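You operate a simulated robot arm through the tools that you are given. There is no shell and no other tool. Be economical: measure what you need, move in short steps, check, and stop when the job is done.

You are at the controls of a simulated two-armed robot. One attempt, no reset.

TASK
Wipe the syrup stain off the grey tray in lane four.
Fine: pull the shelf out, wipe with the green block till none is left, put the block back, push the shelf home. What is to be rubbed or washed off counts as gone when no trace of it is left.

It is judged by the outcome, as a careful person would: the job done as asked, and still so three seconds after it is handed in. It fails if anything else is knocked over, pushed out of place, dropped, spilled or broken.

THE ROBOT
Two 7-joint arms with two-finger parallel grippers on one trunk, on a base that drives. Base frame: it is fixed to the floor where the robot stands at the start and does not move with it; the origin is under the middle of the robot, x ahead of it, y to its left, z up. Readings come in mm, degrees, newtons and seconds.
The left shoulder is at the start at [50, 165, 930], the right one opposite. With the tool pointing down near the work surface each hand reaches from about 100 to 680 mm from the robot's upright axis, wherever it stands, measured 20 degrees to its own side. Places, roughly: green block (6x6x5 cm) [900, -600, 500]; shelf with lanes three and four [1000, 200, 600]. Payload 3.91 kg a hand.
The tool frame of a hand sits at the grasp point between the pads (the TCP): z along the fingers, y along the line on which they close. The tips reach 30 mm beyond it. Largest opening 110 mm; finger width 20, thickness 10; the body of the gripper, 48 by 112 mm, starts 55 mm behind the TCP.
Orientation is told as [roll, pitch, yaw] about the base's x, y, z axes, in that order, counted from this pose: with the fingers straight down and closing along the base's y, the tool's x points along the base's -x, its y along +y and its z along -z.

THE INTERFACE
- The arms move only by the tool step_arm. It takes "left_targets", "right_targets" or both (then of equal length, played together; a hand with none holds still); each is a list of rows, each a list of 7 numbers: the turn, a rotation vector about the tool's x, y, z in units of 6 degrees (1.0 is 6 degrees), then the shift along the tool's x, y, z in units of 50 mm (1.0 is 50 mm), then the closure, from 0 (fully open) to 1 (shut). In form: [[ax, ay, az, tx, ty, tz, hand], ...]. A call has 1 to 12 rows; each row shifts and turns the commanded pose from where the row before left it, along the tool's axes as they then stand. A call with a number of a shift or a turn outside -1 to 1 is refused whole. A row lasts 0.2 s, in which the tool goes at most 50 mm and 8.6 degrees; a call with a longer step from one row to the next is refused whole, and so is a gripper value outside its range. Where a pose cannot be reached the arm comes as near as it can. A force on the tool above 40 N (or 10 N above the force at the start of the call, whichever is more), or a blocked arm, ends the call early, and 0.2 s more pass. Each finger travels about 45 mm/s and halts on what it meets, pressing with about 41 N; the grip force reading is that of the motor and also rises with nothing between the fingers. The clock runs only during rows and for 0.2 s after the last one: add rows that do not move to give the fingers time. The reply holds the time, the measured pose of the TCP, the force on the tool along the base axes, the opening and the grip force, in the units named above and with some noise, with the torque about the TCP (base axes, N m) and any sound that the robot's microphone picked up.
- Cameras (640 x 400 px; columns grow to the right, rows downward): "scene" is now at [118.4, -11.1, 1106.2]; the picture's right is [-0.13, -0.99, 0.00], its down [-0.50, 0.07, -0.86] and it looks along [0.85, -0.11, -0.51] (base axes); focal length 269 px, centre (320, 200). "left" rides on the left gripper at [72, -17, -103] in its tool frame; the picture's right is [0.23, 0.97, 0.00], its down [-0.76, 0.18, -0.62] and it looks along [-0.61, 0.14, 0.78] (tool axes); focal length 222 px, centre (320, 200). "right" rides on the right gripper at [72, 17, -103] in its tool frame; the picture's right is [-0.23, 0.97, 0.00], its down [-0.76, -0.18, -0.62] and it looks along [-0.61, -0.14, 0.78] (tool axes); focal length 222 px, centre (320, 200). There is no depth. A picture from a camera that has moved, and an enlarged one, comes with that camera's place and axes in the base frame and with its lens.
- capture(camera): a new picture of that camera. No time passes.
- slide_trunk(by): slides the trunk up (or, below 0, down) by that many mm; the arms and the scene camera ride with it, the base frame stays. It gives what a move gives, with no picture.
- base_move(legs): drives the robot by 1 to 6 legs, each [ahead, left, turn to the left] in mm, mm and degrees, along the robot's own axes; the way and the turn of a leg run together, so that a leg with both is an arc; at most 1500 mm and 180 degrees a leg. The arms and the cameras ride along, it lands a little off, and it stops where it bumps. It gives what a move gives.
- head_to(pan, tilt): turns the head with the scene camera to pan (to the left, within 80 degrees either way) and tilt (down, from -29 to 69), counted from straight ahead of the robot. It gives what a move gives.
- close_up(camera, box): a new picture of the part [left, top, right, bottom] of that camera's present view, enlarged. No time passes.
- sign_off(): hands the job in; it is judged then, once.

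Work in short steps. Places have to be worked out from the pictures, the camera data and where the tool is seen: move nearer, look again, correct. Check each grasp and each placing, and mend what went wrong. You have 120 turns and 88 pictures in all, those below and enlarged ones among them. Open the grippers and draw the arms clear of the work before you hand the job in, unless the task says otherwise; then end with one line.

The tools are called as a command line: name --argument value ..., lists and objects as JSON in quotes. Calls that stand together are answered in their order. step_arm: Moves the arms, as the interface text tells. Its arguments: {"type":"object","properties":{"left_targets":{"type":"array","items":{"type":"array","items":{"type":"number"}}},"right_targets":{"type":"array","items":{"type":"array","items":{"type":"number"}}}},"required":[]} The other tools are called the same way: slide_trunk (by) slides the trunk up or down; base_move (legs) drives the base; head_to (pan, tilt) turns the head that bears the scene camera; capture (camera) takes a picture; close_up (camera, box) takes an enlarged picture of a part of a camera's view; sign_off () hands the job in.

At the start:

```text
time: 0.0
left_ee_pos: [408.0, 87.1, 860.4]
left_orientation: [0.0, -0.1, 0.0]
left_contact_force: [0.5, 0.2, 0.3]
left_ft_torque: [0.03, 0.05, 0.01]
left_width: 110.2
left_gripper_force: 0.2
right_ee_pos: [395.3, -321.5, 872.6]
right_orientation: [0.0, 0.0, 0.1]
right_contact_force: [0.1, 0.6, 0.0]
right_ft_torque: [0.02, -0.02, 0.01]
right_width: 110.1
right_gripper_force: 0.1
trunk travel left (down, up): [-150.0, 353.0]
robot x, y, heading: [4.0, -1.1, 0.1]
head pan, tilt: [-7.6, 30.6]
```

scene: 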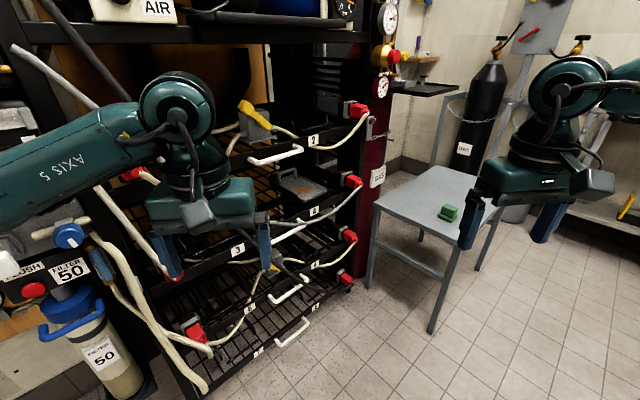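
right: 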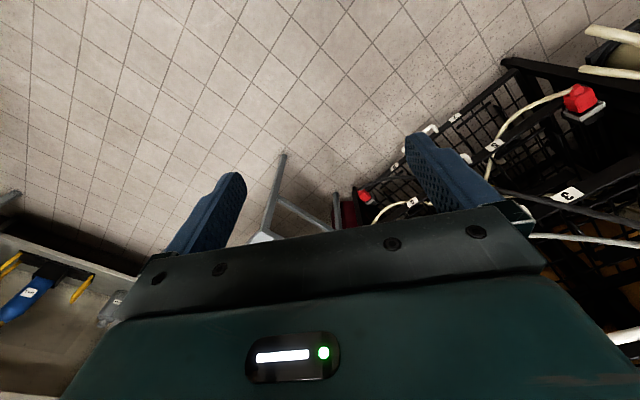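
left: 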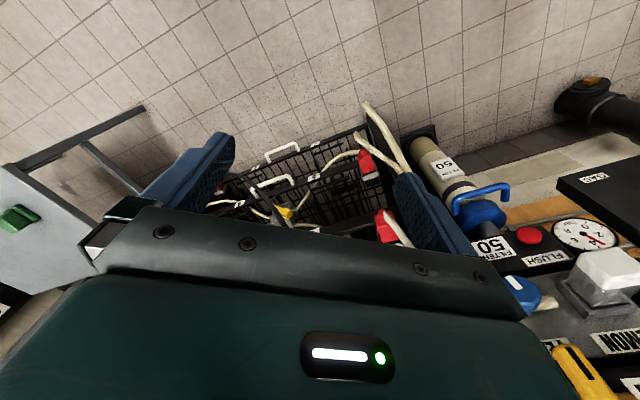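

The shelf rack and the green block on a stool are visible; I enlarge the shelf region to read the lane labels and find the tray.

close_up --camera "scene" --box '[220, 80, 400, 200]'

close_up --camera "scene" --box '[120, 170, 380, 370]'

```text
3.33 times, centred on (310, 140) of scene
camera zoom: at [118.4, -11.1, 1106.2], right [-0.13, -0.99, 0.0], down [-0.5, 0.07, -0.86], along [0.85, -0.11, -0.51], focal length 897 px, centre (353, 400)
```

zoom: 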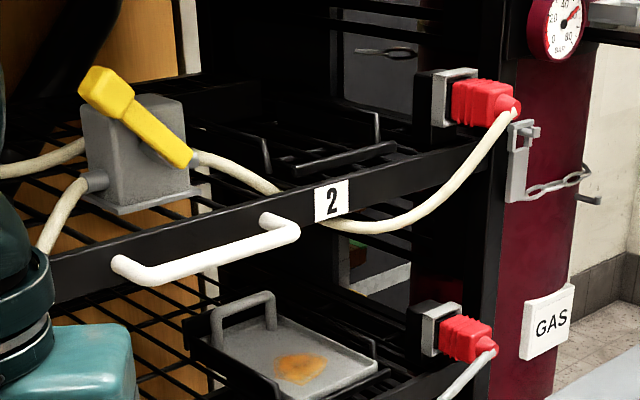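

```text
2.00 times, centred on (250, 270) of scene
camera zoom: at [118.4, -11.1, 1106.2], right [-0.13, -0.99, 0.0], down [-0.5, 0.07, -0.86], along [0.85, -0.11, -0.51], focal length 538 px, centre (460, 60)
```

zoom: 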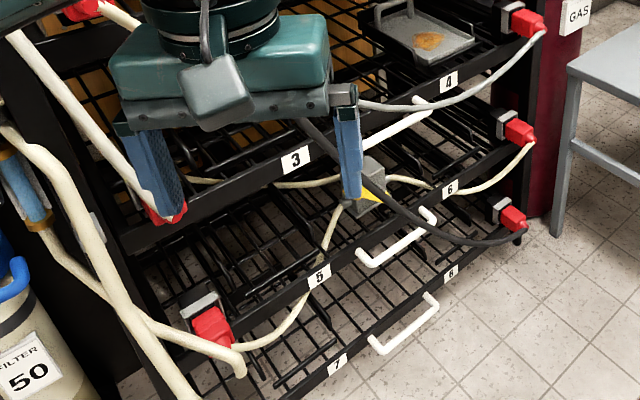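

The left arm hides the shelf front. I draw it back and up, then look again.

step_arm --left_targets '[[0, 0, 0, 0.8, 0, -0.4, 0], [0, 0, 0, 0.8, 0, -0.4, 0], [0, 0, 0, 0.8, 0.3, -0.4, 0], [0, 0, 0, 0.8, 0.3, -0.4, 0]]'

head_to --pan 8 --tilt 32

capture --camera "scene"

```text
time: 1.0
left_ee_pos: [246.1, 117.5, 939.5]
left_orientation: [0.1, 0.1, 0.1]
left_contact_force: [0.5, -0.6, 0.3]
left_ft_torque: [-0.02, 0.01, 0.02]
left_width: 110.0
left_gripper_force: 0.1
right_ee_pos: [393.5, -321.1, 873.2]
right_orientation: [0.1, 0.0, 0.0]
right_contact_force: [-0.5, 0.2, 0.5]
right_ft_torque: [0.02, 0.0, -0.01]
right_width: 110.1
right_gripper_force: 0.0
trunk travel left (down, up): [-150.0, 353.0]
robot x, y, heading: [0.8, 1.9, 0.1]
head pan, tilt: [-7.6, 30.6]
```

```text
time: 1.8
left_ee_pos: [248.8, 116.6, 939.2]
left_orientation: [0.0, 0.0, 0.0]
left_contact_force: [-0.6, 0.1, -0.6]
left_ft_torque: [0.01, 0.0, 0.0]
left_width: 109.9
left_gripper_force: 0.0
right_ee_pos: [394.4, -321.9, 872.8]
right_orientation: [0.1, 0.0, 0.1]
right_contact_force: [0.2, 0.0, 1.1]
right_ft_torque: [-0.01, 0.03, -0.01]
right_width: 110.1
right_gripper_force: 0.0
trunk travel left (down, up): [-150.0, 353.0]
robot x, y, heading: [-0.5, 1.1, -0.1]
head pan, tilt: [8.0, 32.0]
```

```text
82 pictures are left
camera scene: at [117.7, 13.2, 1104.0], right [0.14, -0.99, 0.0], down [-0.52, -0.07, -0.85], along [0.84, 0.12, -0.53], focal length 269 px, centre (320, 200)
```

scene: 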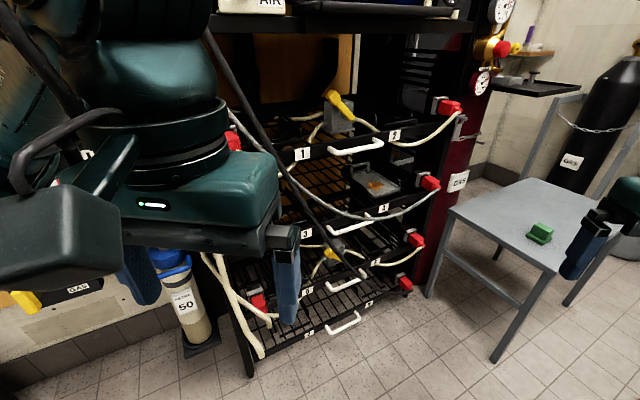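

I enlarge the shelf section to see hoses and catches.

close_up --camera "scene" --box '[225, 80, 481, 240]'

close_up --camera "scene" --box '[330, 150, 458, 230]'

```text
2.50 times, centred on (353, 160) of scene
camera zoom: at [117.7, 13.2, 1104.0], right [0.14, -0.99, 0.0], down [-0.52, -0.07, -0.85], along [0.84, 0.12, -0.53], focal length 673 px, centre (238, 300)
```

zoom: 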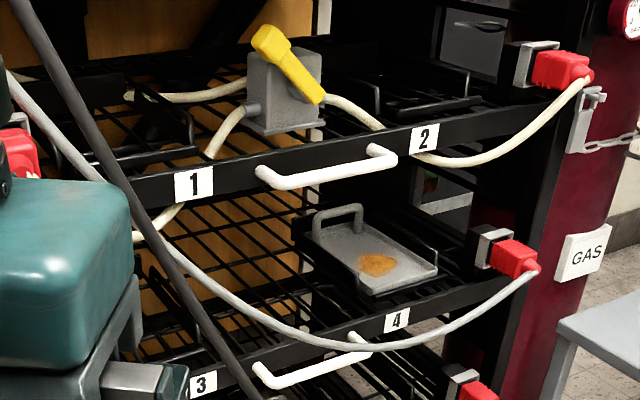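

```text
5.00 times, centred on (394, 190) of scene
camera zoom: at [117.7, 13.2, 1104.0], right [0.14, -0.99, 0.0], down [-0.52, -0.07, -0.85], along [0.84, 0.12, -0.53], focal length 1346 px, centre (-50, 250)
```

zoom: 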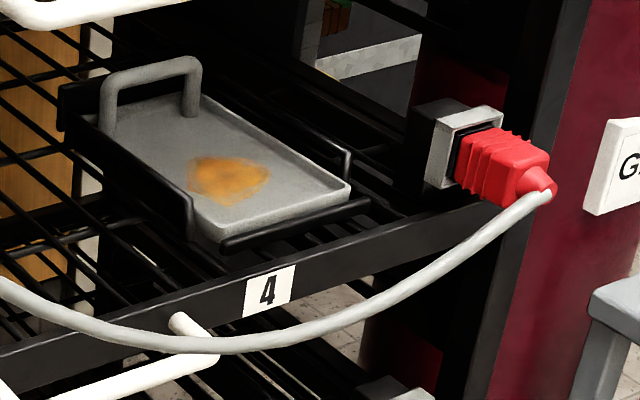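

The rack appears turned about 35° (front edge from ~(730,140) to ~(900,-95)), and a hose and a black cord cross in front of shelf 3/4. I drive to stand square in front of it for a better look.

base_move --legs '[[0, -330, 0], [150, 0, 35]]'

head_to --pan 0 --tilt 35

capture --camera "scene"

```text
time: 6.9
left_ee_pos: [281.4, -46.1, 939.1]
left_orientation: [-0.1, 0.0, 34.6]
left_contact_force: [0.0, -0.8, -0.2]
left_ft_torque: [-0.01, 0.0, -0.01]
left_width: 110.1
left_gripper_force: 0.2
right_ee_pos: [650.7, -324.6, 871.7]
right_orientation: [0.0, 0.0, 34.6]
right_contact_force: [1.4, 0.1, 0.0]
right_ft_torque: [0.0, 0.02, 0.01]
right_width: 110.2
right_gripper_force: 0.1
trunk travel left (down, up): [-150.0, 353.0]
robot x, y, heading: [144.1, -281.8, 34.4]
head pan, tilt: [8.0, 32.0]
```

```text
time: 7.6
left_ee_pos: [281.9, -48.1, 939.6]
left_orientation: [-0.1, 0.0, 34.6]
left_contact_force: [0.5, 0.1, 0.1]
left_ft_torque: [0.01, -0.01, -0.02]
left_width: 109.9
left_gripper_force: 0.1
right_ee_pos: [650.9, -324.5, 873.6]
right_orientation: [0.0, 0.0, 34.5]
right_contact_force: [0.6, 0.3, -0.5]
right_ft_torque: [-0.01, 0.03, 0.0]
right_width: 109.8
right_gripper_force: 0.1
trunk travel left (down, up): [-150.0, 353.0]
robot x, y, heading: [144.2, -281.9, 34.5]
head pan, tilt: [0.0, 35.0]
```

```text
79 pictures are left
camera scene: at [239.6, -216.2, 1099.4], right [0.57, -0.82, 0.0], down [-0.47, -0.33, -0.82], along [0.67, 0.46, -0.57], focal length 269 px, centre (320, 200)
```

scene: 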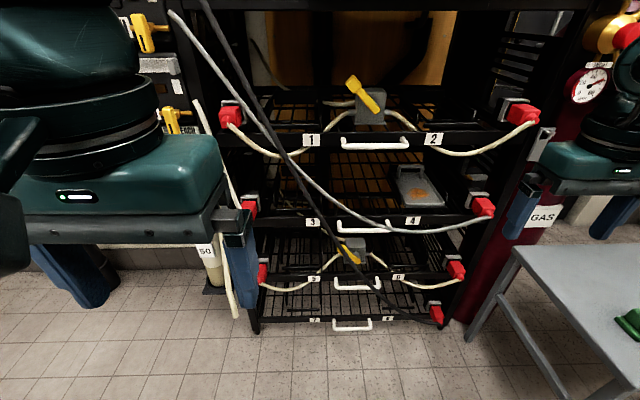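

Squarely in front now. Enlarge.

close_up --camera "scene" --box '[216, 80, 376, 180]'

close_up --camera "scene" --box '[360, 130, 520, 230]'

close_up --camera "scene" --box '[230, 180, 430, 305]'

```text
4.00 times, centred on (296, 130) of scene
camera zoom: at [239.6, -216.2, 1099.4], right [0.57, -0.82, 0.0], down [-0.47, -0.33, -0.82], along [0.67, 0.46, -0.57], focal length 1077 px, centre (416, 480)
```

zoom: 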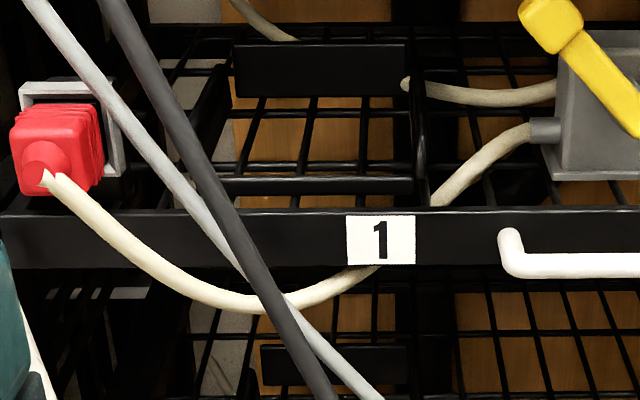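

```text
4.00 times, centred on (440, 180) of scene
camera zoom: at [239.6, -216.2, 1099.4], right [0.57, -0.82, 0.0], down [-0.47, -0.33, -0.82], along [0.67, 0.46, -0.57], focal length 1077 px, centre (-160, 280)
```

zoom: 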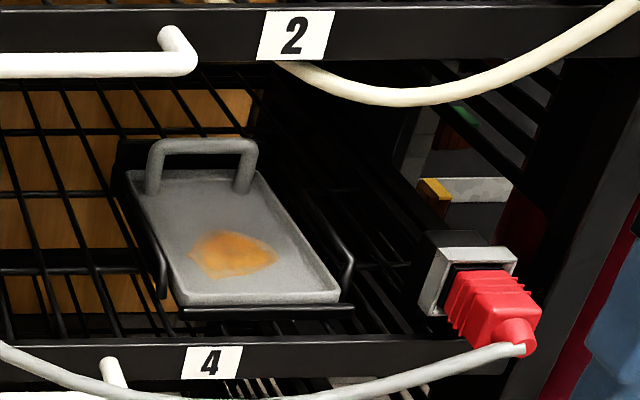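

```text
3.20 times, centred on (330, 242) of scene
camera zoom: at [239.6, -216.2, 1099.4], right [0.57, -0.82, 0.0], down [-0.47, -0.33, -0.82], along [0.67, 0.46, -0.57], focal length 861 px, centre (288, 64)
```

zoom: 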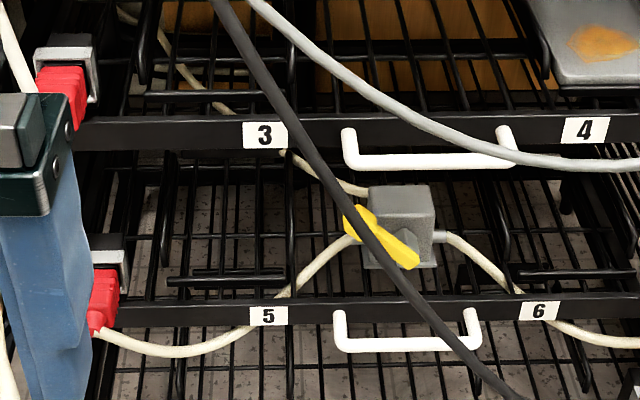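

The handle of shelf 3/4 is near 650 mm forward of my axis-frame, z≈595; the grey hose (right plug, lane 4) and a black cable cross just in front of it. I look higher and lower to trace both lines.

head_to --pan 10 --tilt 5

capture --camera "scene"

head_to --pan 0 --tilt 35

close_up --camera "scene" --box '[310, 220, 480, 340]'

```text
time: 8.5
left_ee_pos: [281.7, -47.0, 938.9]
left_orientation: [0.1, 0.0, 34.6]
left_contact_force: [-0.4, 0.2, 0.8]
left_ft_torque: [0.0, -0.01, 0.02]
left_width: 110.2
left_gripper_force: 0.0
right_ee_pos: [652.0, -325.5, 873.1]
right_orientation: [0.0, 0.0, 34.5]
right_contact_force: [-0.4, 0.4, -0.3]
right_ft_torque: [0.03, -0.02, -0.01]
right_width: 109.9
right_gripper_force: 0.0
trunk travel left (down, up): [-150.0, 353.0]
robot x, y, heading: [145.8, -283.9, 34.3]
head pan, tilt: [10.0, 5.0]
```

```text
75 pictures are left
camera scene: at [232.6, -201.8, 1147.5], right [0.7, -0.71, 0.0], down [-0.06, -0.06, -1.0], along [0.71, 0.7, -0.09], focal length 269 px, centre (320, 200)
```

scene: 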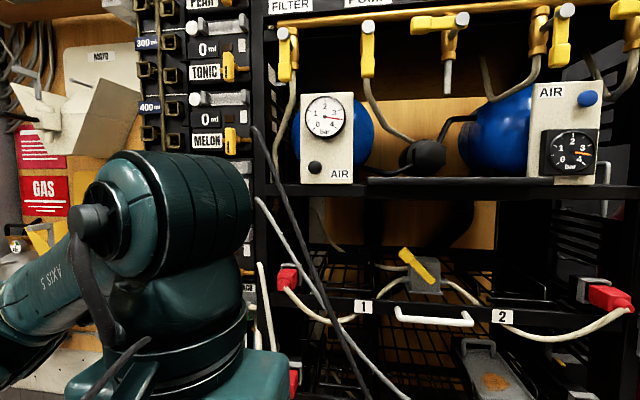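

```text
time: 9.5
left_ee_pos: [281.4, -48.1, 939.0]
left_orientation: [0.0, 0.0, 34.6]
left_contact_force: [-0.5, -0.3, 0.5]
left_ft_torque: [0.02, -0.01, 0.01]
left_width: 109.9
left_gripper_force: 0.0
right_ee_pos: [651.7, -323.8, 872.3]
right_orientation: [0.0, 0.0, 34.5]
right_contact_force: [-0.1, 0.9, -0.2]
right_ft_torque: [-0.03, 0.02, -0.02]
right_width: 109.8
right_gripper_force: 0.1
trunk travel left (down, up): [-150.0, 353.0]
robot x, y, heading: [142.4, -283.7, 34.6]
head pan, tilt: [0.0, 35.0]
```

```text
3.33 times, centred on (395, 280) of scene
camera zoom: at [239.6, -216.2, 1099.4], right [0.57, -0.82, 0.0], down [-0.47, -0.33, -0.82], along [0.67, 0.47, -0.57], focal length 897 px, centre (70, -67)
```

zoom: 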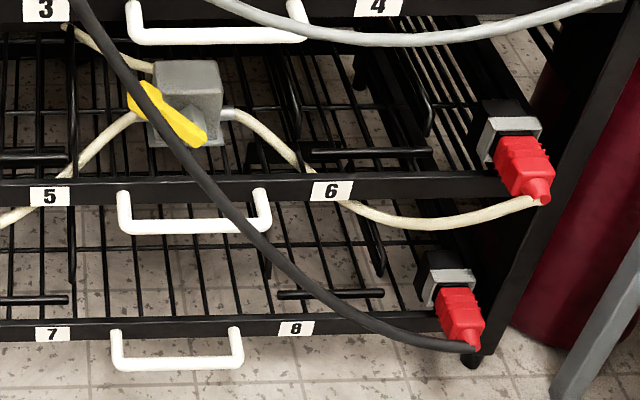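

Both lines hang close in front of the shelf front from the upper left to sockets on the right, so I'll test the pull gently. First I drive closer and to the right so the left hand can reach the handle and the right hand the block and tray.

base_move --legs '[[0, -180, 0], [130, 0, 0]]'

capture --camera "scene"

```text
time: 12.6
left_ee_pos: [490.0, -122.2, 938.6]
left_orientation: [0.2, 0.0, 34.6]
left_contact_force: [0.3, 0.0, 0.1]
left_ft_torque: [0.03, -0.02, -0.02]
left_width: 110.2
left_gripper_force: 0.0
right_ee_pos: [859.0, -398.4, 872.6]
right_orientation: [0.0, -0.1, 34.6]
right_contact_force: [-0.2, 0.5, 0.3]
right_ft_torque: [-0.01, 0.04, 0.03]
right_width: 110.0
right_gripper_force: 0.0
trunk travel left (down, up): [-150.0, 353.0]
robot x, y, heading: [355.0, -360.1, 34.6]
head pan, tilt: [0.0, 35.0]
```

```text
73 pictures are left
camera scene: at [448.3, -290.8, 1099.3], right [0.57, -0.82, 0.0], down [-0.47, -0.33, -0.82], along [0.67, 0.47, -0.57], focal length 269 px, centre (320, 200)
```

scene: 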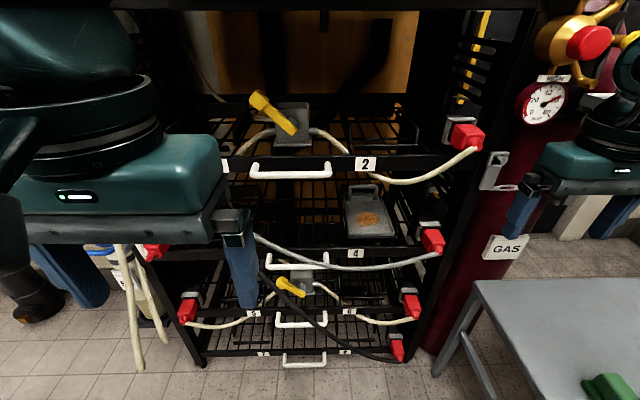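

I zoom on the handle area to fix its position and the line clearances from this new viewpoint.

close_up --camera "scene" --box '[240, 190, 448, 320]'

```text
3.08 times, centred on (344, 255) of scene
camera zoom: at [448.3, -290.8, 1099.3], right [0.57, -0.82, 0.0], down [-0.47, -0.33, -0.82], along [0.67, 0.47, -0.57], focal length 828 px, centre (246, 31)
```

zoom: 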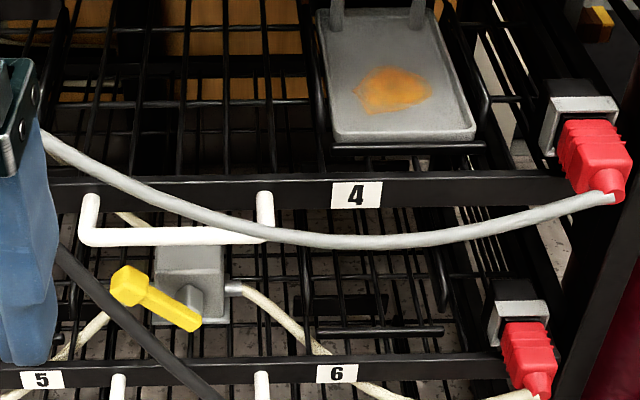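

Estimates: handle bar at F≈647 mm, z≈590, spanning R≈370–513 (F/R = along/right of my heading); grey hose passes above it, black cable below-left. I turn the left hand to point forward, first the pitch.

step_arm --left_targets '[[0, -1, 0, 0, 0, 0, 0], [0, -1, 0, 0, 0, 0, 0], [0, -1, 0, 0, 0, 0, 0], [0, -1, 0, 0, 0, 0, 0], [0, -1, 0, 0, 0, 0, 0], [0, -1, 0, 0, 0, 0, 0], [0, -1, 0, 0, 0, 0, 0], [0, -1, 0, 0, 0, 0, 0], [0, -1, 0, 0, 0, 0, 0], [0, -1, 0, 0, 0, 0, 0], [0, -1, 0, 0, 0, 0, 0], [0, -1, 0, 0, 0, 0, 0.3]]'

```text
time: 13.3
left_ee_pos: [492.1, -118.9, 942.6]
left_orientation: [-0.5, -14.8, 35.2]
left_contact_force: [2.8, 2.7, 5.8]
left_ft_torque: [-0.77, 0.8, -0.05]
left_width: 109.9
left_gripper_force: 0.0
right_ee_pos: [860.4, -397.9, 874.4]
right_orientation: [0.0, -0.1, 34.7]
right_contact_force: [-1.1, 0.3, -0.1]
right_ft_torque: [-0.01, -0.01, -0.02]
right_width: 110.1
right_gripper_force: 0.3
trunk travel left (down, up): [-150.0, 353.0]
robot x, y, heading: [353.8, -358.5, 34.5]
head pan, tilt: [0.0, 35.0]
stopped in row 3 (left hand): the force on the tool passed its limit at 76 N (the readings are from after the stop); the commanded pose is now the measured one
```

A contact stopped the turn; I look at what the left hand meets.

capture --camera "left"

capture --camera "scene"

```text
71 pictures are left
camera left: at [423.5, -189.3, 1024.7], right [-0.74, 0.67, -0.07], down [0.37, 0.48, 0.8], along [0.56, 0.56, -0.6], focal length 222 px, centre (320, 200)
```

left: 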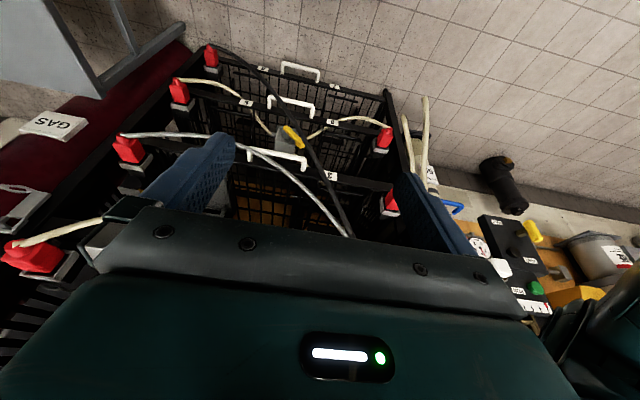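

```text
70 pictures are left
camera scene: at [448.3, -290.8, 1099.3], right [0.57, -0.82, 0.0], down [-0.47, -0.33, -0.82], along [0.67, 0.47, -0.57], focal length 269 px, centre (320, 200)
```

scene: 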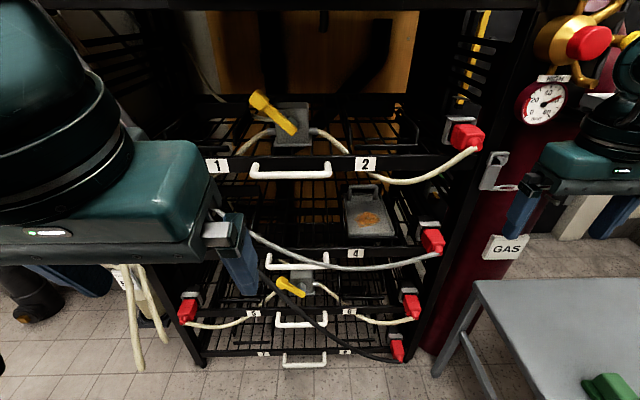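

Likely the folded wrist met its own arm. I move the hand forward and down first, then continue pitching.

step_arm --left_targets '[[0, 0, 0, -0.29, 0, 0.86, 0], [0, 0, 0, -0.29, 0, 0.86, 0], [0, 0, 0, -0.29, 0, 0.86, 0], [0, 0, 0, -0.29, 0, 0.86, 0], [0, -1, 0, 0, 0, 0, 0], [0, -1, 0, 0, 0, 0, 0], [0, -1, 0, 0, 0, 0, 0], [0, -1, 0, 0, 0, 0, 0], [0, -1, 0, 0, 0, 0, 0]]'

```text
time: 15.3
left_ee_pos: [599.8, -63.5, 791.6]
left_orientation: [-0.6, -45.0, 35.5]
left_contact_force: [-0.5, 0.0, 0.8]
left_ft_torque: [-0.05, 0.01, 0.02]
left_width: 110.2
left_gripper_force: 0.1
left hand out of reach, approached as far as the arm can: row 8, 9
right_ee_pos: [859.9, -399.0, 873.7]
right_orientation: [0.1, 0.0, 34.6]
right_contact_force: [0.5, 0.0, -0.3]
right_ft_torque: [-0.01, 0.06, 0.0]
right_width: 110.0
right_gripper_force: 0.1
trunk travel left (down, up): [-150.0, 353.0]
robot x, y, heading: [351.3, -361.6, 34.6]
head pan, tilt: [0.0, 35.0]
```

Pitch is at −45° and near a wrist limit here. I lower the trunk and try rolling the hand about its finger axis.

slide_trunk --by -120

step_arm --left_targets '[[0, 0, 1, 0, 0, 0, 0], [0, 0, 1, 0, 0, 0, 0], [0, 0, 1, 0, 0, 0, 0], [0, 0, 1, 0, 0, 0, 0], [0, 0, 1, 0, 0, 0, 0], [0, 0, 1, 0, 0, 0, 0], [0, 0, 1, 0, 0, 0, 0], [0, 0, 1, 0, 0, 0, 0]]'

```text
time: 16.8
left_ee_pos: [600.7, -62.8, 670.7]
left_orientation: [-0.6, -44.8, 35.4]
left_contact_force: [0.1, -0.2, -0.2]
left_ft_torque: [-0.02, 0.01, 0.03]
left_width: 110.0
left_gripper_force: 0.1
right_ee_pos: [859.4, -399.4, 753.6]
right_orientation: [-0.1, 0.0, 34.6]
right_contact_force: [-0.3, 0.0, 0.9]
right_ft_torque: [0.05, -0.01, 0.0]
right_width: 110.0
right_gripper_force: 0.1
trunk travel left (down, up): [-30.0, 473.0]
robot x, y, heading: [351.5, -356.9, 34.8]
head pan, tilt: [0.0, 35.0]
```

```text
time: 18.6
left_ee_pos: [601.1, -62.5, 671.0]
left_orientation: [36.2, -28.3, -22.3]
left_contact_force: [0.1, 0.5, 0.1]
left_ft_torque: [-0.01, 0.02, -0.02]
left_width: 110.3
left_gripper_force: 0.1
right_ee_pos: [859.9, -400.1, 754.6]
right_orientation: [0.2, 0.1, 34.5]
right_contact_force: [-0.1, -0.3, -0.5]
right_ft_torque: [-0.05, -0.02, 0.0]
right_width: 110.0
right_gripper_force: 0.0
trunk travel left (down, up): [-30.0, 473.0]
robot x, y, heading: [349.7, -358.8, 34.7]
head pan, tilt: [0.0, 35.0]
```

Roll goes well; I finish it and then pitch the fingers up toward level.

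step_arm --left_targets '[[0, 0, 1, 0, 0, 0, 0], [0, 0, 1, 0, 0, 0, 0], [0, 0, 1, 0, 0, 0, 0], [0, 0, 1, 0, 0, 0, 0], [0, 0, 1, 0, 0, 0, 0], [0, 0, 1, 0, 0, 0, 0], [0, 0, 1, 0, 0, 0, 0], [-1, 0, 0, 0, 0, 0, 0], [-1, 0, 0, 0, 0, 0, 0], [-1, 0, 0, 0, 0, 0, 0]]'

capture --camera "left"

capture --camera "scene"

```text
time: 20.8
left_ee_pos: [621.0, -63.4, 668.5]
left_orientation: [62.7, -0.4, -54.9]
left_contact_force: [-0.3, -0.1, 0.3]
left_ft_torque: [0.01, -0.01, 0.01]
left_width: 109.9
left_gripper_force: 0.2
left hand out of reach, approached as far as the arm can: row 8, 9, 10
right_ee_pos: [859.8, -399.6, 751.4]
right_orientation: [-0.1, 0.0, 34.6]
right_contact_force: [-1.6, -0.2, 1.7]
right_ft_torque: [0.0, 0.01, -0.02]
right_width: 110.0
right_gripper_force: 0.2
trunk travel left (down, up): [-30.0, 473.0]
robot x, y, heading: [350.6, -356.2, 34.7]
head pan, tilt: [0.0, 35.0]
```

```text
69 pictures are left
camera left: at [499.9, -62.0, 700.2], right [0.23, 0.45, 0.86], down [0.05, -0.89, 0.45], along [0.97, -0.06, -0.23], focal length 222 px, centre (320, 200)
```

left: 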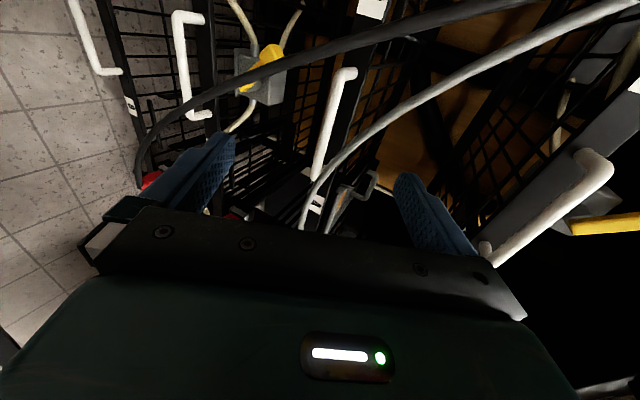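

```text
68 pictures are left
camera scene: at [448.2, -290.9, 979.4], right [0.57, -0.82, 0.0], down [-0.47, -0.33, -0.82], along [0.67, 0.47, -0.57], focal length 269 px, centre (320, 200)
```

scene: 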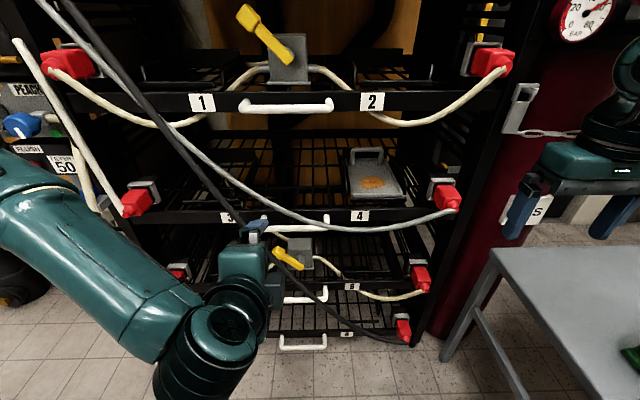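

Now well seen: handle bar at F≈647, z≈603, R 368–512; grey hose ~50 mm above its middle, black cable ~90 mm below. I advance to a standoff, level the hand more and half-close the fingers.

step_arm --left_targets '[[0, 0, 0, -0.15, -0.31, 0.83, 0.45], [0, 0, 0, -0.15, -0.31, 0.83, 0.45], [-1, 0, 0, 0, 0, 0, 0.45], [-1, 0, 0, 0, 0, 0, 0.45], [-1, 0, 0, 0, 0, 0, 0.45], [-1, 0, 0, 0, 0, 0, 0.45]]'

```text
time: 22.2
left_ee_pos: [683.9, -54.2, 611.3]
left_orientation: [86.8, -0.5, -54.7]
left_contact_force: [-1.1, -0.5, -0.1]
left_ft_torque: [-0.02, -0.03, 0.01]
left_width: 60.4
left_gripper_force: 0.0
left hand out of reach, approached as far as the arm can: row 6
right_ee_pos: [860.0, -399.7, 752.3]
right_orientation: [0.0, -0.1, 34.5]
right_contact_force: [0.3, -0.4, -0.2]
right_ft_torque: [0.04, 0.0, 0.02]
right_width: 110.2
right_gripper_force: 0.1
trunk travel left (down, up): [-30.0, 473.0]
robot x, y, heading: [354.4, -356.4, 34.7]
head pan, tilt: [0.0, 35.0]
```

Level now at F 532, R 433, z 611. Check the views before closing in.

capture --camera "left"

close_up --camera "scene" --box '[180, 160, 420, 310]'

```text
67 pictures are left
camera left: at [557.7, -56.3, 600.4], right [-0.09, 0.22, 0.97], down [-0.06, -0.97, 0.22], along [0.99, -0.04, 0.1], focal length 222 px, centre (320, 200)
```

left: 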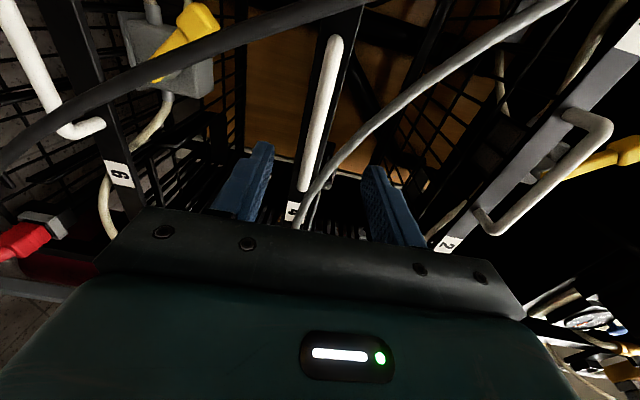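

```text
2.67 times, centred on (300, 235) of scene
camera zoom: at [448.2, -290.8, 979.4], right [0.57, -0.82, 0.0], down [-0.47, -0.33, -0.82], along [0.67, 0.47, -0.57], focal length 718 px, centre (373, 107)
```

zoom: 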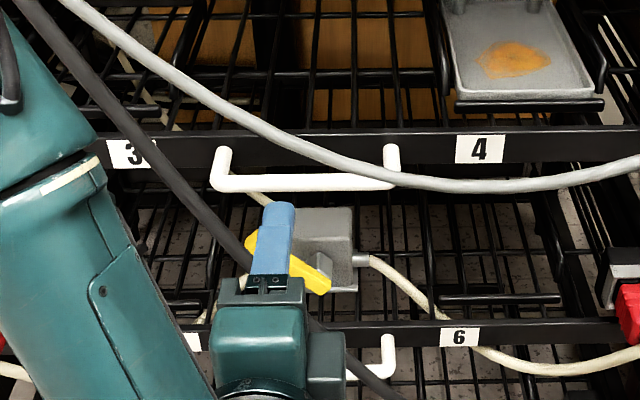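

The bar sits at z≈603 on the hand's centerline. I narrow the opening to ~40 mm (to stay under the hose), shift 12 mm left, and advance.

step_arm --left_targets '[[0, 0, 0, 0.24, -0.04, 0.2, 0.64], [0, 0, 0, 0, 0, 0.4, 0.64], [0, 0, 0, 0, 0, 0.4, 0.64], [0, 0, 0, 0, 0, 0.4, 0.64], [0, 0, 0, 0, 0, 0.4, 0.64], [0, 0, 0, 0, 0, 0.4, 0.64]]'

close_up --camera "scene" --box '[200, 160, 400, 285]'

capture --camera "left"

```text
time: 23.6
left_ee_pos: [776.2, -16.3, 620.7]
left_orientation: [86.0, -0.2, -54.7]
left_contact_force: [-8.8, -3.4, -18.3]
left_ft_torque: [0.0, 0.38, -0.09]
left_width: 49.1
left_gripper_force: 9.2
left hand out of reach, approached as far as the arm can: row 1, 2, 3, 4, 5, 6
right_ee_pos: [860.1, -399.3, 751.3]
right_orientation: [0.0, 0.1, 34.6]
right_contact_force: [-0.5, 0.3, -0.6]
right_ft_torque: [0.0, 0.0, 0.02]
right_width: 110.1
right_gripper_force: 0.0
trunk travel left (down, up): [-30.0, 473.0]
robot x, y, heading: [352.1, -359.1, 34.8]
head pan, tilt: [0.0, 35.0]
```

```text
3.20 times, centred on (300, 222) of scene
camera zoom: at [448.9, -290.3, 978.8], right [0.57, -0.82, 0.0], down [-0.47, -0.33, -0.82], along [0.67, 0.46, -0.57], focal length 861 px, centre (384, 128)
```

zoom: 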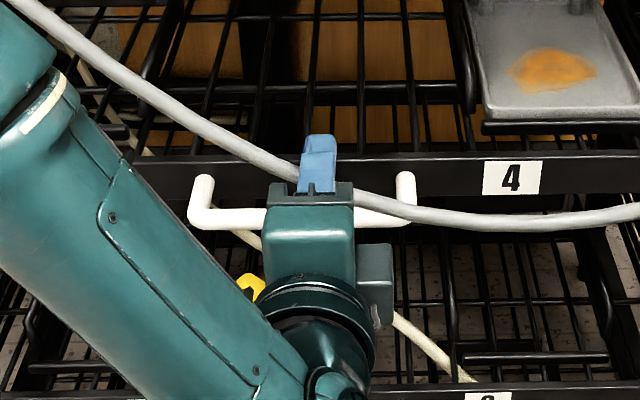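

```text
64 pictures are left
camera left: at [650.8, -18.0, 611.4], right [-0.08, 0.23, 0.97], down [-0.06, -0.97, 0.22], along [1.0, -0.04, 0.09], focal length 222 px, centre (320, 200)
```

left: 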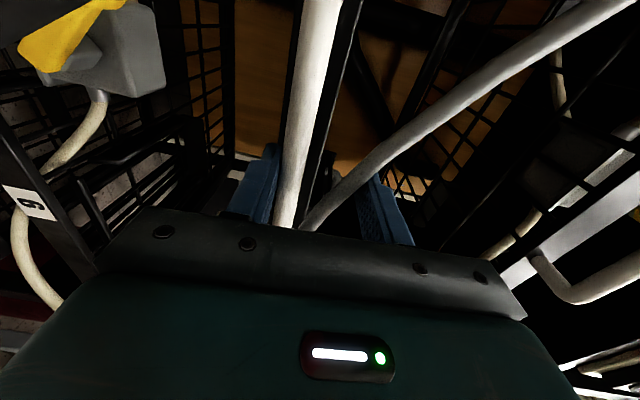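

The arm drifted up/right near its reach limit and the hose got between the fingers with the bar. I back straight off to the earlier standoff.

step_arm --left_targets '[[0, 0, 0, 0, 0, 0, 0.5], [0, 0, 0, 0, 0, -0.4, 0.5], [0, 0, 0, 0, 0, -0.5, 0.5], [0, 0, 0, 0, 0, -0.5, 0.5], [0, 0, 0, 0, 0, -0.6, 0.5], [0, 0, 0, 0, 0, 0, 0.64]]'

capture --camera "left"

capture --camera "scene"

```text
time: 25.0
left_ee_pos: [695.9, -71.3, 632.7]
left_orientation: [86.8, -0.4, -54.9]
left_contact_force: [-0.3, -1.1, -0.4]
left_ft_torque: [0.04, -0.01, -0.02]
left_width: 39.7
left_gripper_force: 0.0
right_ee_pos: [858.9, -399.9, 752.3]
right_orientation: [-0.1, 0.0, 34.5]
right_contact_force: [0.9, 0.3, -0.6]
right_ft_torque: [-0.01, 0.02, -0.03]
right_width: 110.1
right_gripper_force: 0.1
trunk travel left (down, up): [-30.0, 473.0]
robot x, y, heading: [354.7, -358.4, 34.7]
head pan, tilt: [0.0, 35.0]
```

```text
63 pictures are left
camera left: at [570.8, -73.6, 620.0], right [-0.09, 0.22, 0.97], down [-0.06, -0.97, 0.22], along [0.99, -0.04, 0.1], focal length 222 px, centre (320, 200)
```

left: 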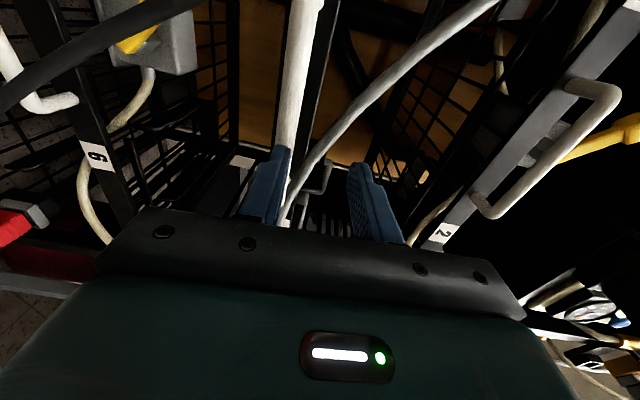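

```text
62 pictures are left
camera scene: at [448.1, -290.9, 979.5], right [0.57, -0.82, 0.0], down [-0.47, -0.33, -0.82], along [0.67, 0.47, -0.57], focal length 269 px, centre (320, 200)
```

scene: 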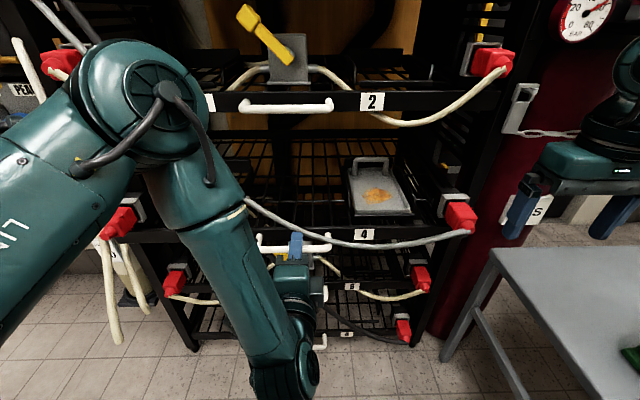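

The retreat dragged the shelf ~60 mm out — and shows the red plugs ride on the shelf, so the hose moves with it. I lower the trunk 29 mm and shift left to line up under the hose.

slide_trunk --by -29

base_move --legs '[[0, 40, 0]]'

capture --camera "left"

capture --camera "scene"

```text
time: 25.8
left_ee_pos: [696.8, -71.9, 600.7]
left_orientation: [86.8, -0.4, -55.0]
left_contact_force: [0.0, -0.1, 0.0]
left_ft_torque: [0.01, 0.01, -0.01]
left_width: 39.4
left_gripper_force: 0.1
right_ee_pos: [860.0, -399.6, 724.9]
right_orientation: [0.0, 0.1, 34.6]
right_contact_force: [-0.9, -0.2, -0.2]
right_ft_torque: [-0.04, 0.01, 0.02]
right_width: 110.0
right_gripper_force: 0.1
trunk travel left (down, up): [-1.0, 502.0]
robot x, y, heading: [353.0, -356.9, 34.7]
head pan, tilt: [0.0, 35.0]
```

```text
time: 26.8
left_ee_pos: [672.7, -39.2, 601.9]
left_orientation: [86.8, -0.5, -54.8]
left_contact_force: [-1.0, 0.2, -0.4]
left_ft_torque: [-0.02, 0.02, 0.0]
left_width: 39.3
left_gripper_force: 0.1
right_ee_pos: [837.6, -366.1, 724.9]
right_orientation: [-0.1, 0.1, 34.6]
right_contact_force: [0.0, -0.3, -0.3]
right_ft_torque: [-0.01, -0.04, 0.02]
right_width: 110.1
right_gripper_force: 0.0
trunk travel left (down, up): [-1.0, 502.0]
robot x, y, heading: [328.9, -327.0, 34.7]
head pan, tilt: [0.0, 35.0]
```

```text
61 pictures are left
camera left: at [548.3, -40.9, 590.5], right [-0.09, 0.22, 0.97], down [-0.06, -0.97, 0.22], along [0.99, -0.04, 0.1], focal length 222 px, centre (320, 200)
```

left: 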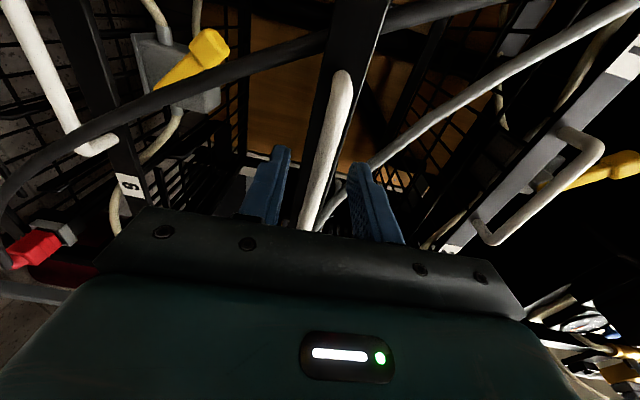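

```text
60 pictures are left
camera scene: at [425.8, -258.4, 950.4], right [0.57, -0.82, 0.0], down [-0.47, -0.33, -0.82], along [0.67, 0.47, -0.57], focal length 269 px, centre (320, 200)
```

scene: 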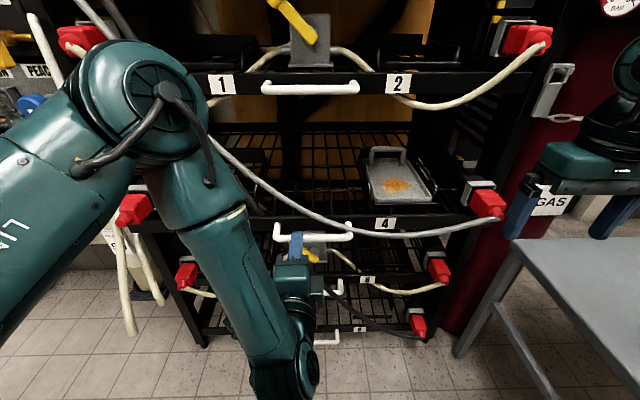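

Aligned: bar at F≈580, z≈602 and TCP at F 531, R 414. Drive forward 46 mm to bring the bar between the fingers.

base_move --legs '[[46, 0, 0]]'

close_up --camera "scene" --box '[220, 180, 420, 305]'

capture --camera "left"

```text
time: 27.7
left_ee_pos: [712.5, -14.1, 602.8]
left_orientation: [86.7, -0.4, -55.0]
left_contact_force: [0.0, 0.0, -0.7]
left_ft_torque: [0.02, 0.01, 0.01]
left_width: 39.5
left_gripper_force: 0.1
right_ee_pos: [874.2, -339.6, 724.0]
right_orientation: [0.0, -0.1, 34.6]
right_contact_force: [0.1, 0.6, -1.1]
right_ft_torque: [0.0, 0.0, 0.0]
right_width: 110.0
right_gripper_force: 0.1
trunk travel left (down, up): [-1.0, 502.0]
robot x, y, heading: [367.4, -300.5, 34.7]
head pan, tilt: [0.0, 35.0]
```

```text
3.20 times, centred on (320, 242) of scene
camera zoom: at [463.6, -232.3, 950.4], right [0.57, -0.82, 0.0], down [-0.47, -0.33, -0.82], along [0.67, 0.47, -0.57], focal length 861 px, centre (320, 64)
```

zoom: 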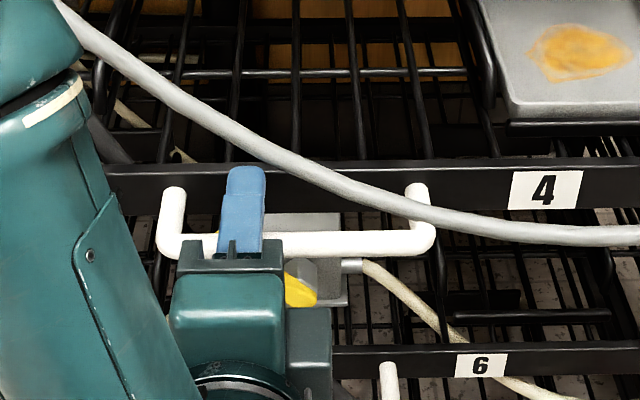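

```text
58 pictures are left
camera left: at [586.1, -14.7, 590.5], right [-0.09, 0.22, 0.97], down [-0.06, -0.97, 0.22], along [0.99, -0.04, 0.1], focal length 222 px, centre (320, 200)
```

left: 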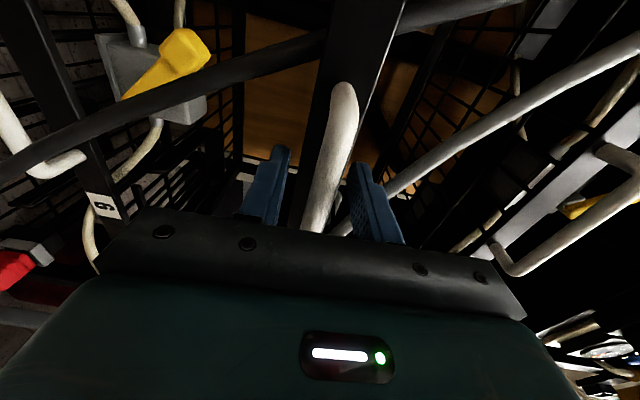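

The upper finger is below the hose and above the bar; close to grasp.

step_arm --left_targets '[[0, 0, 0, 0, 0, 0, 1], [0, 0, 0, 0, 0, 0, 1], [0, 0, 0, 0, 0, 0, 1], [0, 0, 0, 0, 0, 0, 1]]'

```text
time: 28.7
left_ee_pos: [711.6, -13.8, 602.4]
left_orientation: [86.9, -0.4, -54.9]
left_contact_force: [-0.5, 0.2, 9.6]
left_ft_torque: [0.29, 0.2, -0.03]
left_width: 13.8
left_gripper_force: 44.6
right_ee_pos: [875.2, -339.3, 724.7]
right_orientation: [0.0, -0.2, 34.6]
right_contact_force: [-0.4, -0.1, -0.2]
right_ft_torque: [-0.04, 0.02, 0.01]
right_width: 109.9
right_gripper_force: 0.1
trunk travel left (down, up): [-1.0, 502.0]
robot x, y, heading: [366.5, -300.0, 34.8]
head pan, tilt: [0.0, 35.0]
```

Gripped (13.8 mm bar). Pull gently 50 mm by driving back, then check the lines.

base_move --legs '[[-50, 0, 0]]'

capture --camera "scene"

```text
time: 29.6
left_ee_pos: [670.6, -43.8, 603.8]
left_orientation: [86.9, -0.4, -55.1]
left_contact_force: [1.5, -11.5, 14.5]
left_ft_torque: [0.25, 0.27, 0.46]
left_width: 13.5
left_gripper_force: 45.0
right_ee_pos: [832.0, -369.3, 725.0]
right_orientation: [0.0, -0.1, 34.8]
right_contact_force: [0.2, 0.1, 0.1]
right_ft_torque: [0.02, 0.0, 0.02]
right_width: 109.9
right_gripper_force: 0.1
trunk travel left (down, up): [-1.0, 502.0]
robot x, y, heading: [325.5, -329.0, 34.6]
head pan, tilt: [0.0, 35.0]
```

```text
57 pictures are left
camera scene: at [421.8, -261.8, 950.6], right [0.57, -0.82, 0.0], down [-0.47, -0.33, -0.82], along [0.67, 0.47, -0.57], focal length 269 px, centre (320, 200)
```

scene: 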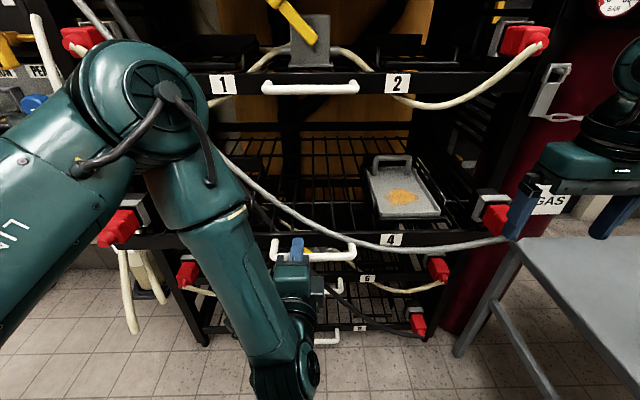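

Shelf follows; hose still slack enough. Pull another 60 mm.

base_move --legs '[[-60, -3, 0]]'

capture --camera "scene"

```text
time: 30.6
left_ee_pos: [622.8, -78.0, 603.4]
left_orientation: [86.9, -0.4, -54.8]
left_contact_force: [-12.1, 9.6, 10.1]
left_ft_torque: [0.29, 0.27, -0.53]
left_width: 13.6
left_gripper_force: 45.0
right_ee_pos: [786.2, -403.7, 725.2]
right_orientation: [0.1, -0.2, 34.7]
right_contact_force: [-0.5, -0.2, -0.2]
right_ft_torque: [0.01, -0.04, 0.03]
right_width: 110.0
right_gripper_force: 0.1
trunk travel left (down, up): [-1.0, 502.0]
robot x, y, heading: [277.2, -362.5, 34.8]
head pan, tilt: [0.0, 35.0]
```

```text
56 pictures are left
camera scene: at [374.5, -296.9, 950.6], right [0.57, -0.82, 0.0], down [-0.47, -0.33, -0.82], along [0.67, 0.47, -0.57], focal length 269 px, centre (320, 200)
```

scene: 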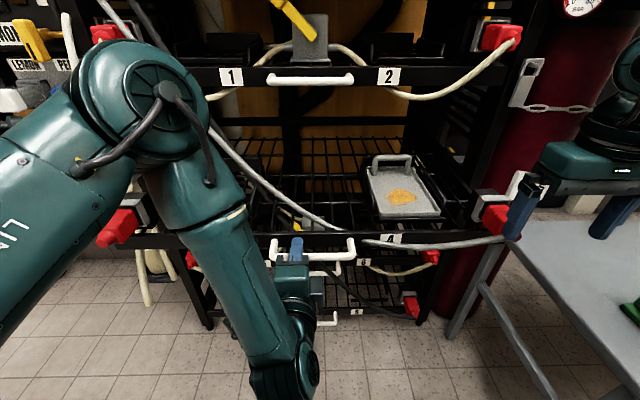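

About 170 mm out now. A further 50 mm gives the wiping hand room in front of the upper shelf.

base_move --legs '[[-50, 0, 0]]'

capture --camera "scene"

```text
time: 31.5
left_ee_pos: [581.4, -107.4, 602.2]
left_orientation: [87.0, -0.4, -55.0]
left_contact_force: [2.9, -10.6, 6.4]
left_ft_torque: [0.24, 0.24, 0.66]
left_width: 13.4
left_gripper_force: 44.9
right_ee_pos: [746.0, -432.9, 723.8]
right_orientation: [0.0, -0.2, 34.7]
right_contact_force: [0.2, -0.7, 0.5]
right_ft_torque: [-0.03, 0.0, -0.02]
right_width: 109.9
right_gripper_force: 0.0
trunk travel left (down, up): [-1.0, 502.0]
robot x, y, heading: [238.1, -396.0, 34.8]
head pan, tilt: [0.0, 35.0]
```

```text
55 pictures are left
camera scene: at [334.1, -325.9, 950.5], right [0.57, -0.82, 0.0], down [-0.47, -0.33, -0.82], along [0.67, 0.47, -0.57], focal length 269 px, centre (320, 200)
```

scene: 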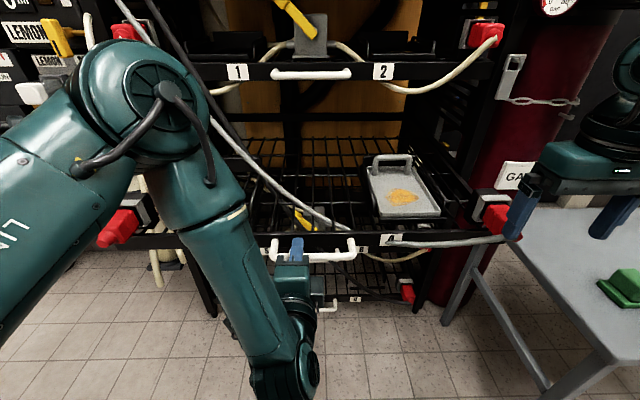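

Shelf is ~220 mm out and the stain is well in front of the upper shelf. Release the handle, and draw the left hand back and off to the left/up.

step_arm --left_targets '[[0, 0, 0, 0, 0, 0, 0.64], [0, 0, 0, 0, 0, 0, 0.64], [0, 0, 0, 0, 0, -0.5, 0.64], [0, 0, 0, 0, 0, -0.5, 0.64], [0, 0, 0, 0, 0, -0.5, 0.64], [0, 0, 0, 0, 0, -0.5, 0.64]]'

capture --camera "scene"

```text
time: 32.9
left_ee_pos: [516.3, -149.7, 614.0]
left_orientation: [86.7, -0.4, -55.0]
left_contact_force: [0.1, -0.5, -0.8]
left_ft_torque: [0.01, 0.01, 0.01]
left_width: 39.7
left_gripper_force: 0.0
left hand out of reach, approached as far as the arm can: row 6
right_ee_pos: [745.4, -431.9, 724.0]
right_orientation: [0.0, 0.0, 34.7]
right_contact_force: [0.2, -0.6, -0.4]
right_ft_torque: [-0.01, 0.0, 0.0]
right_width: 110.0
right_gripper_force: 0.0
trunk travel left (down, up): [-1.0, 502.0]
robot x, y, heading: [237.3, -389.5, 34.6]
head pan, tilt: [0.0, 35.0]
```

```text
54 pictures are left
camera scene: at [334.2, -325.3, 950.3], right [0.57, -0.82, 0.0], down [-0.47, -0.33, -0.82], along [0.67, 0.47, -0.57], focal length 269 px, centre (320, 200)
```

scene: 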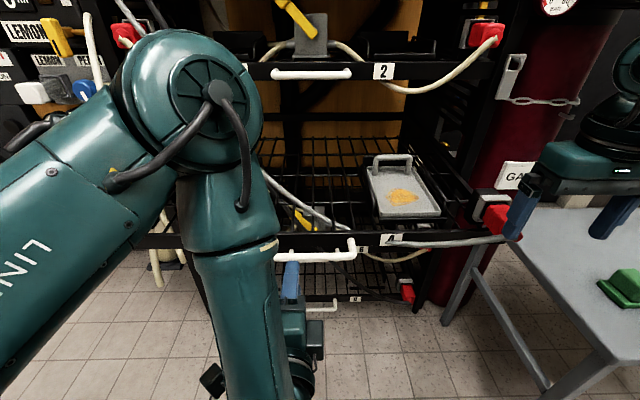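

Shelf stays put. Drive back 70 mm and right ~320 mm toward the block (right hand travels above the stool), then look.

base_move --legs '[[-70, 0, 0], [0, -320, 0]]'

capture --camera "right"

capture --camera "scene"

```text
time: 36.9
left_ee_pos: [643.7, -455.9, 615.1]
left_orientation: [86.7, -0.4, -55.4]
left_contact_force: [0.4, 0.8, -0.3]
left_ft_torque: [0.01, -0.02, 0.04]
left_width: 39.6
left_gripper_force: 0.1
right_ee_pos: [871.3, -740.0, 723.6]
right_orientation: [-0.1, 0.0, 34.4]
right_contact_force: [0.2, -0.4, -0.5]
right_ft_torque: [-0.06, -0.02, 0.04]
right_width: 109.9
right_gripper_force: 0.0
trunk travel left (down, up): [-1.0, 502.0]
robot x, y, heading: [366.8, -696.8, 34.5]
head pan, tilt: [0.0, 35.0]
```

```text
53 pictures are left
camera right: at [801.3, -767.1, 826.9], right [-0.36, 0.93, 0.0], down [0.73, 0.28, 0.62], along [0.58, 0.23, -0.78], focal length 222 px, centre (320, 200)
```

right: 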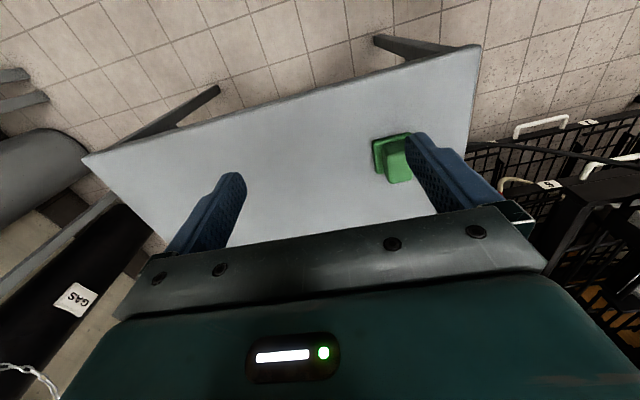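

```text
52 pictures are left
camera scene: at [460.0, -630.2, 950.4], right [0.57, -0.82, 0.0], down [-0.47, -0.32, -0.82], along [0.68, 0.46, -0.57], focal length 269 px, centre (320, 200)
```

scene: 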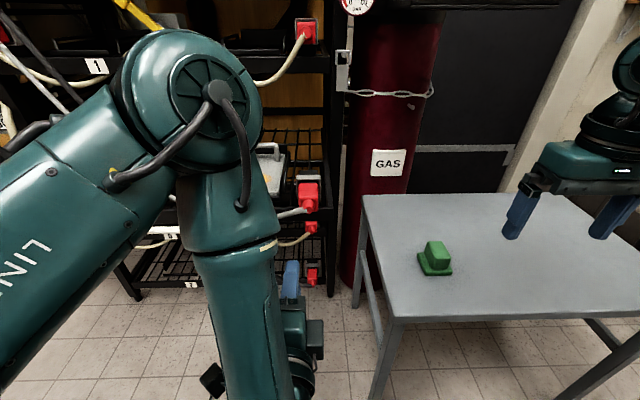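

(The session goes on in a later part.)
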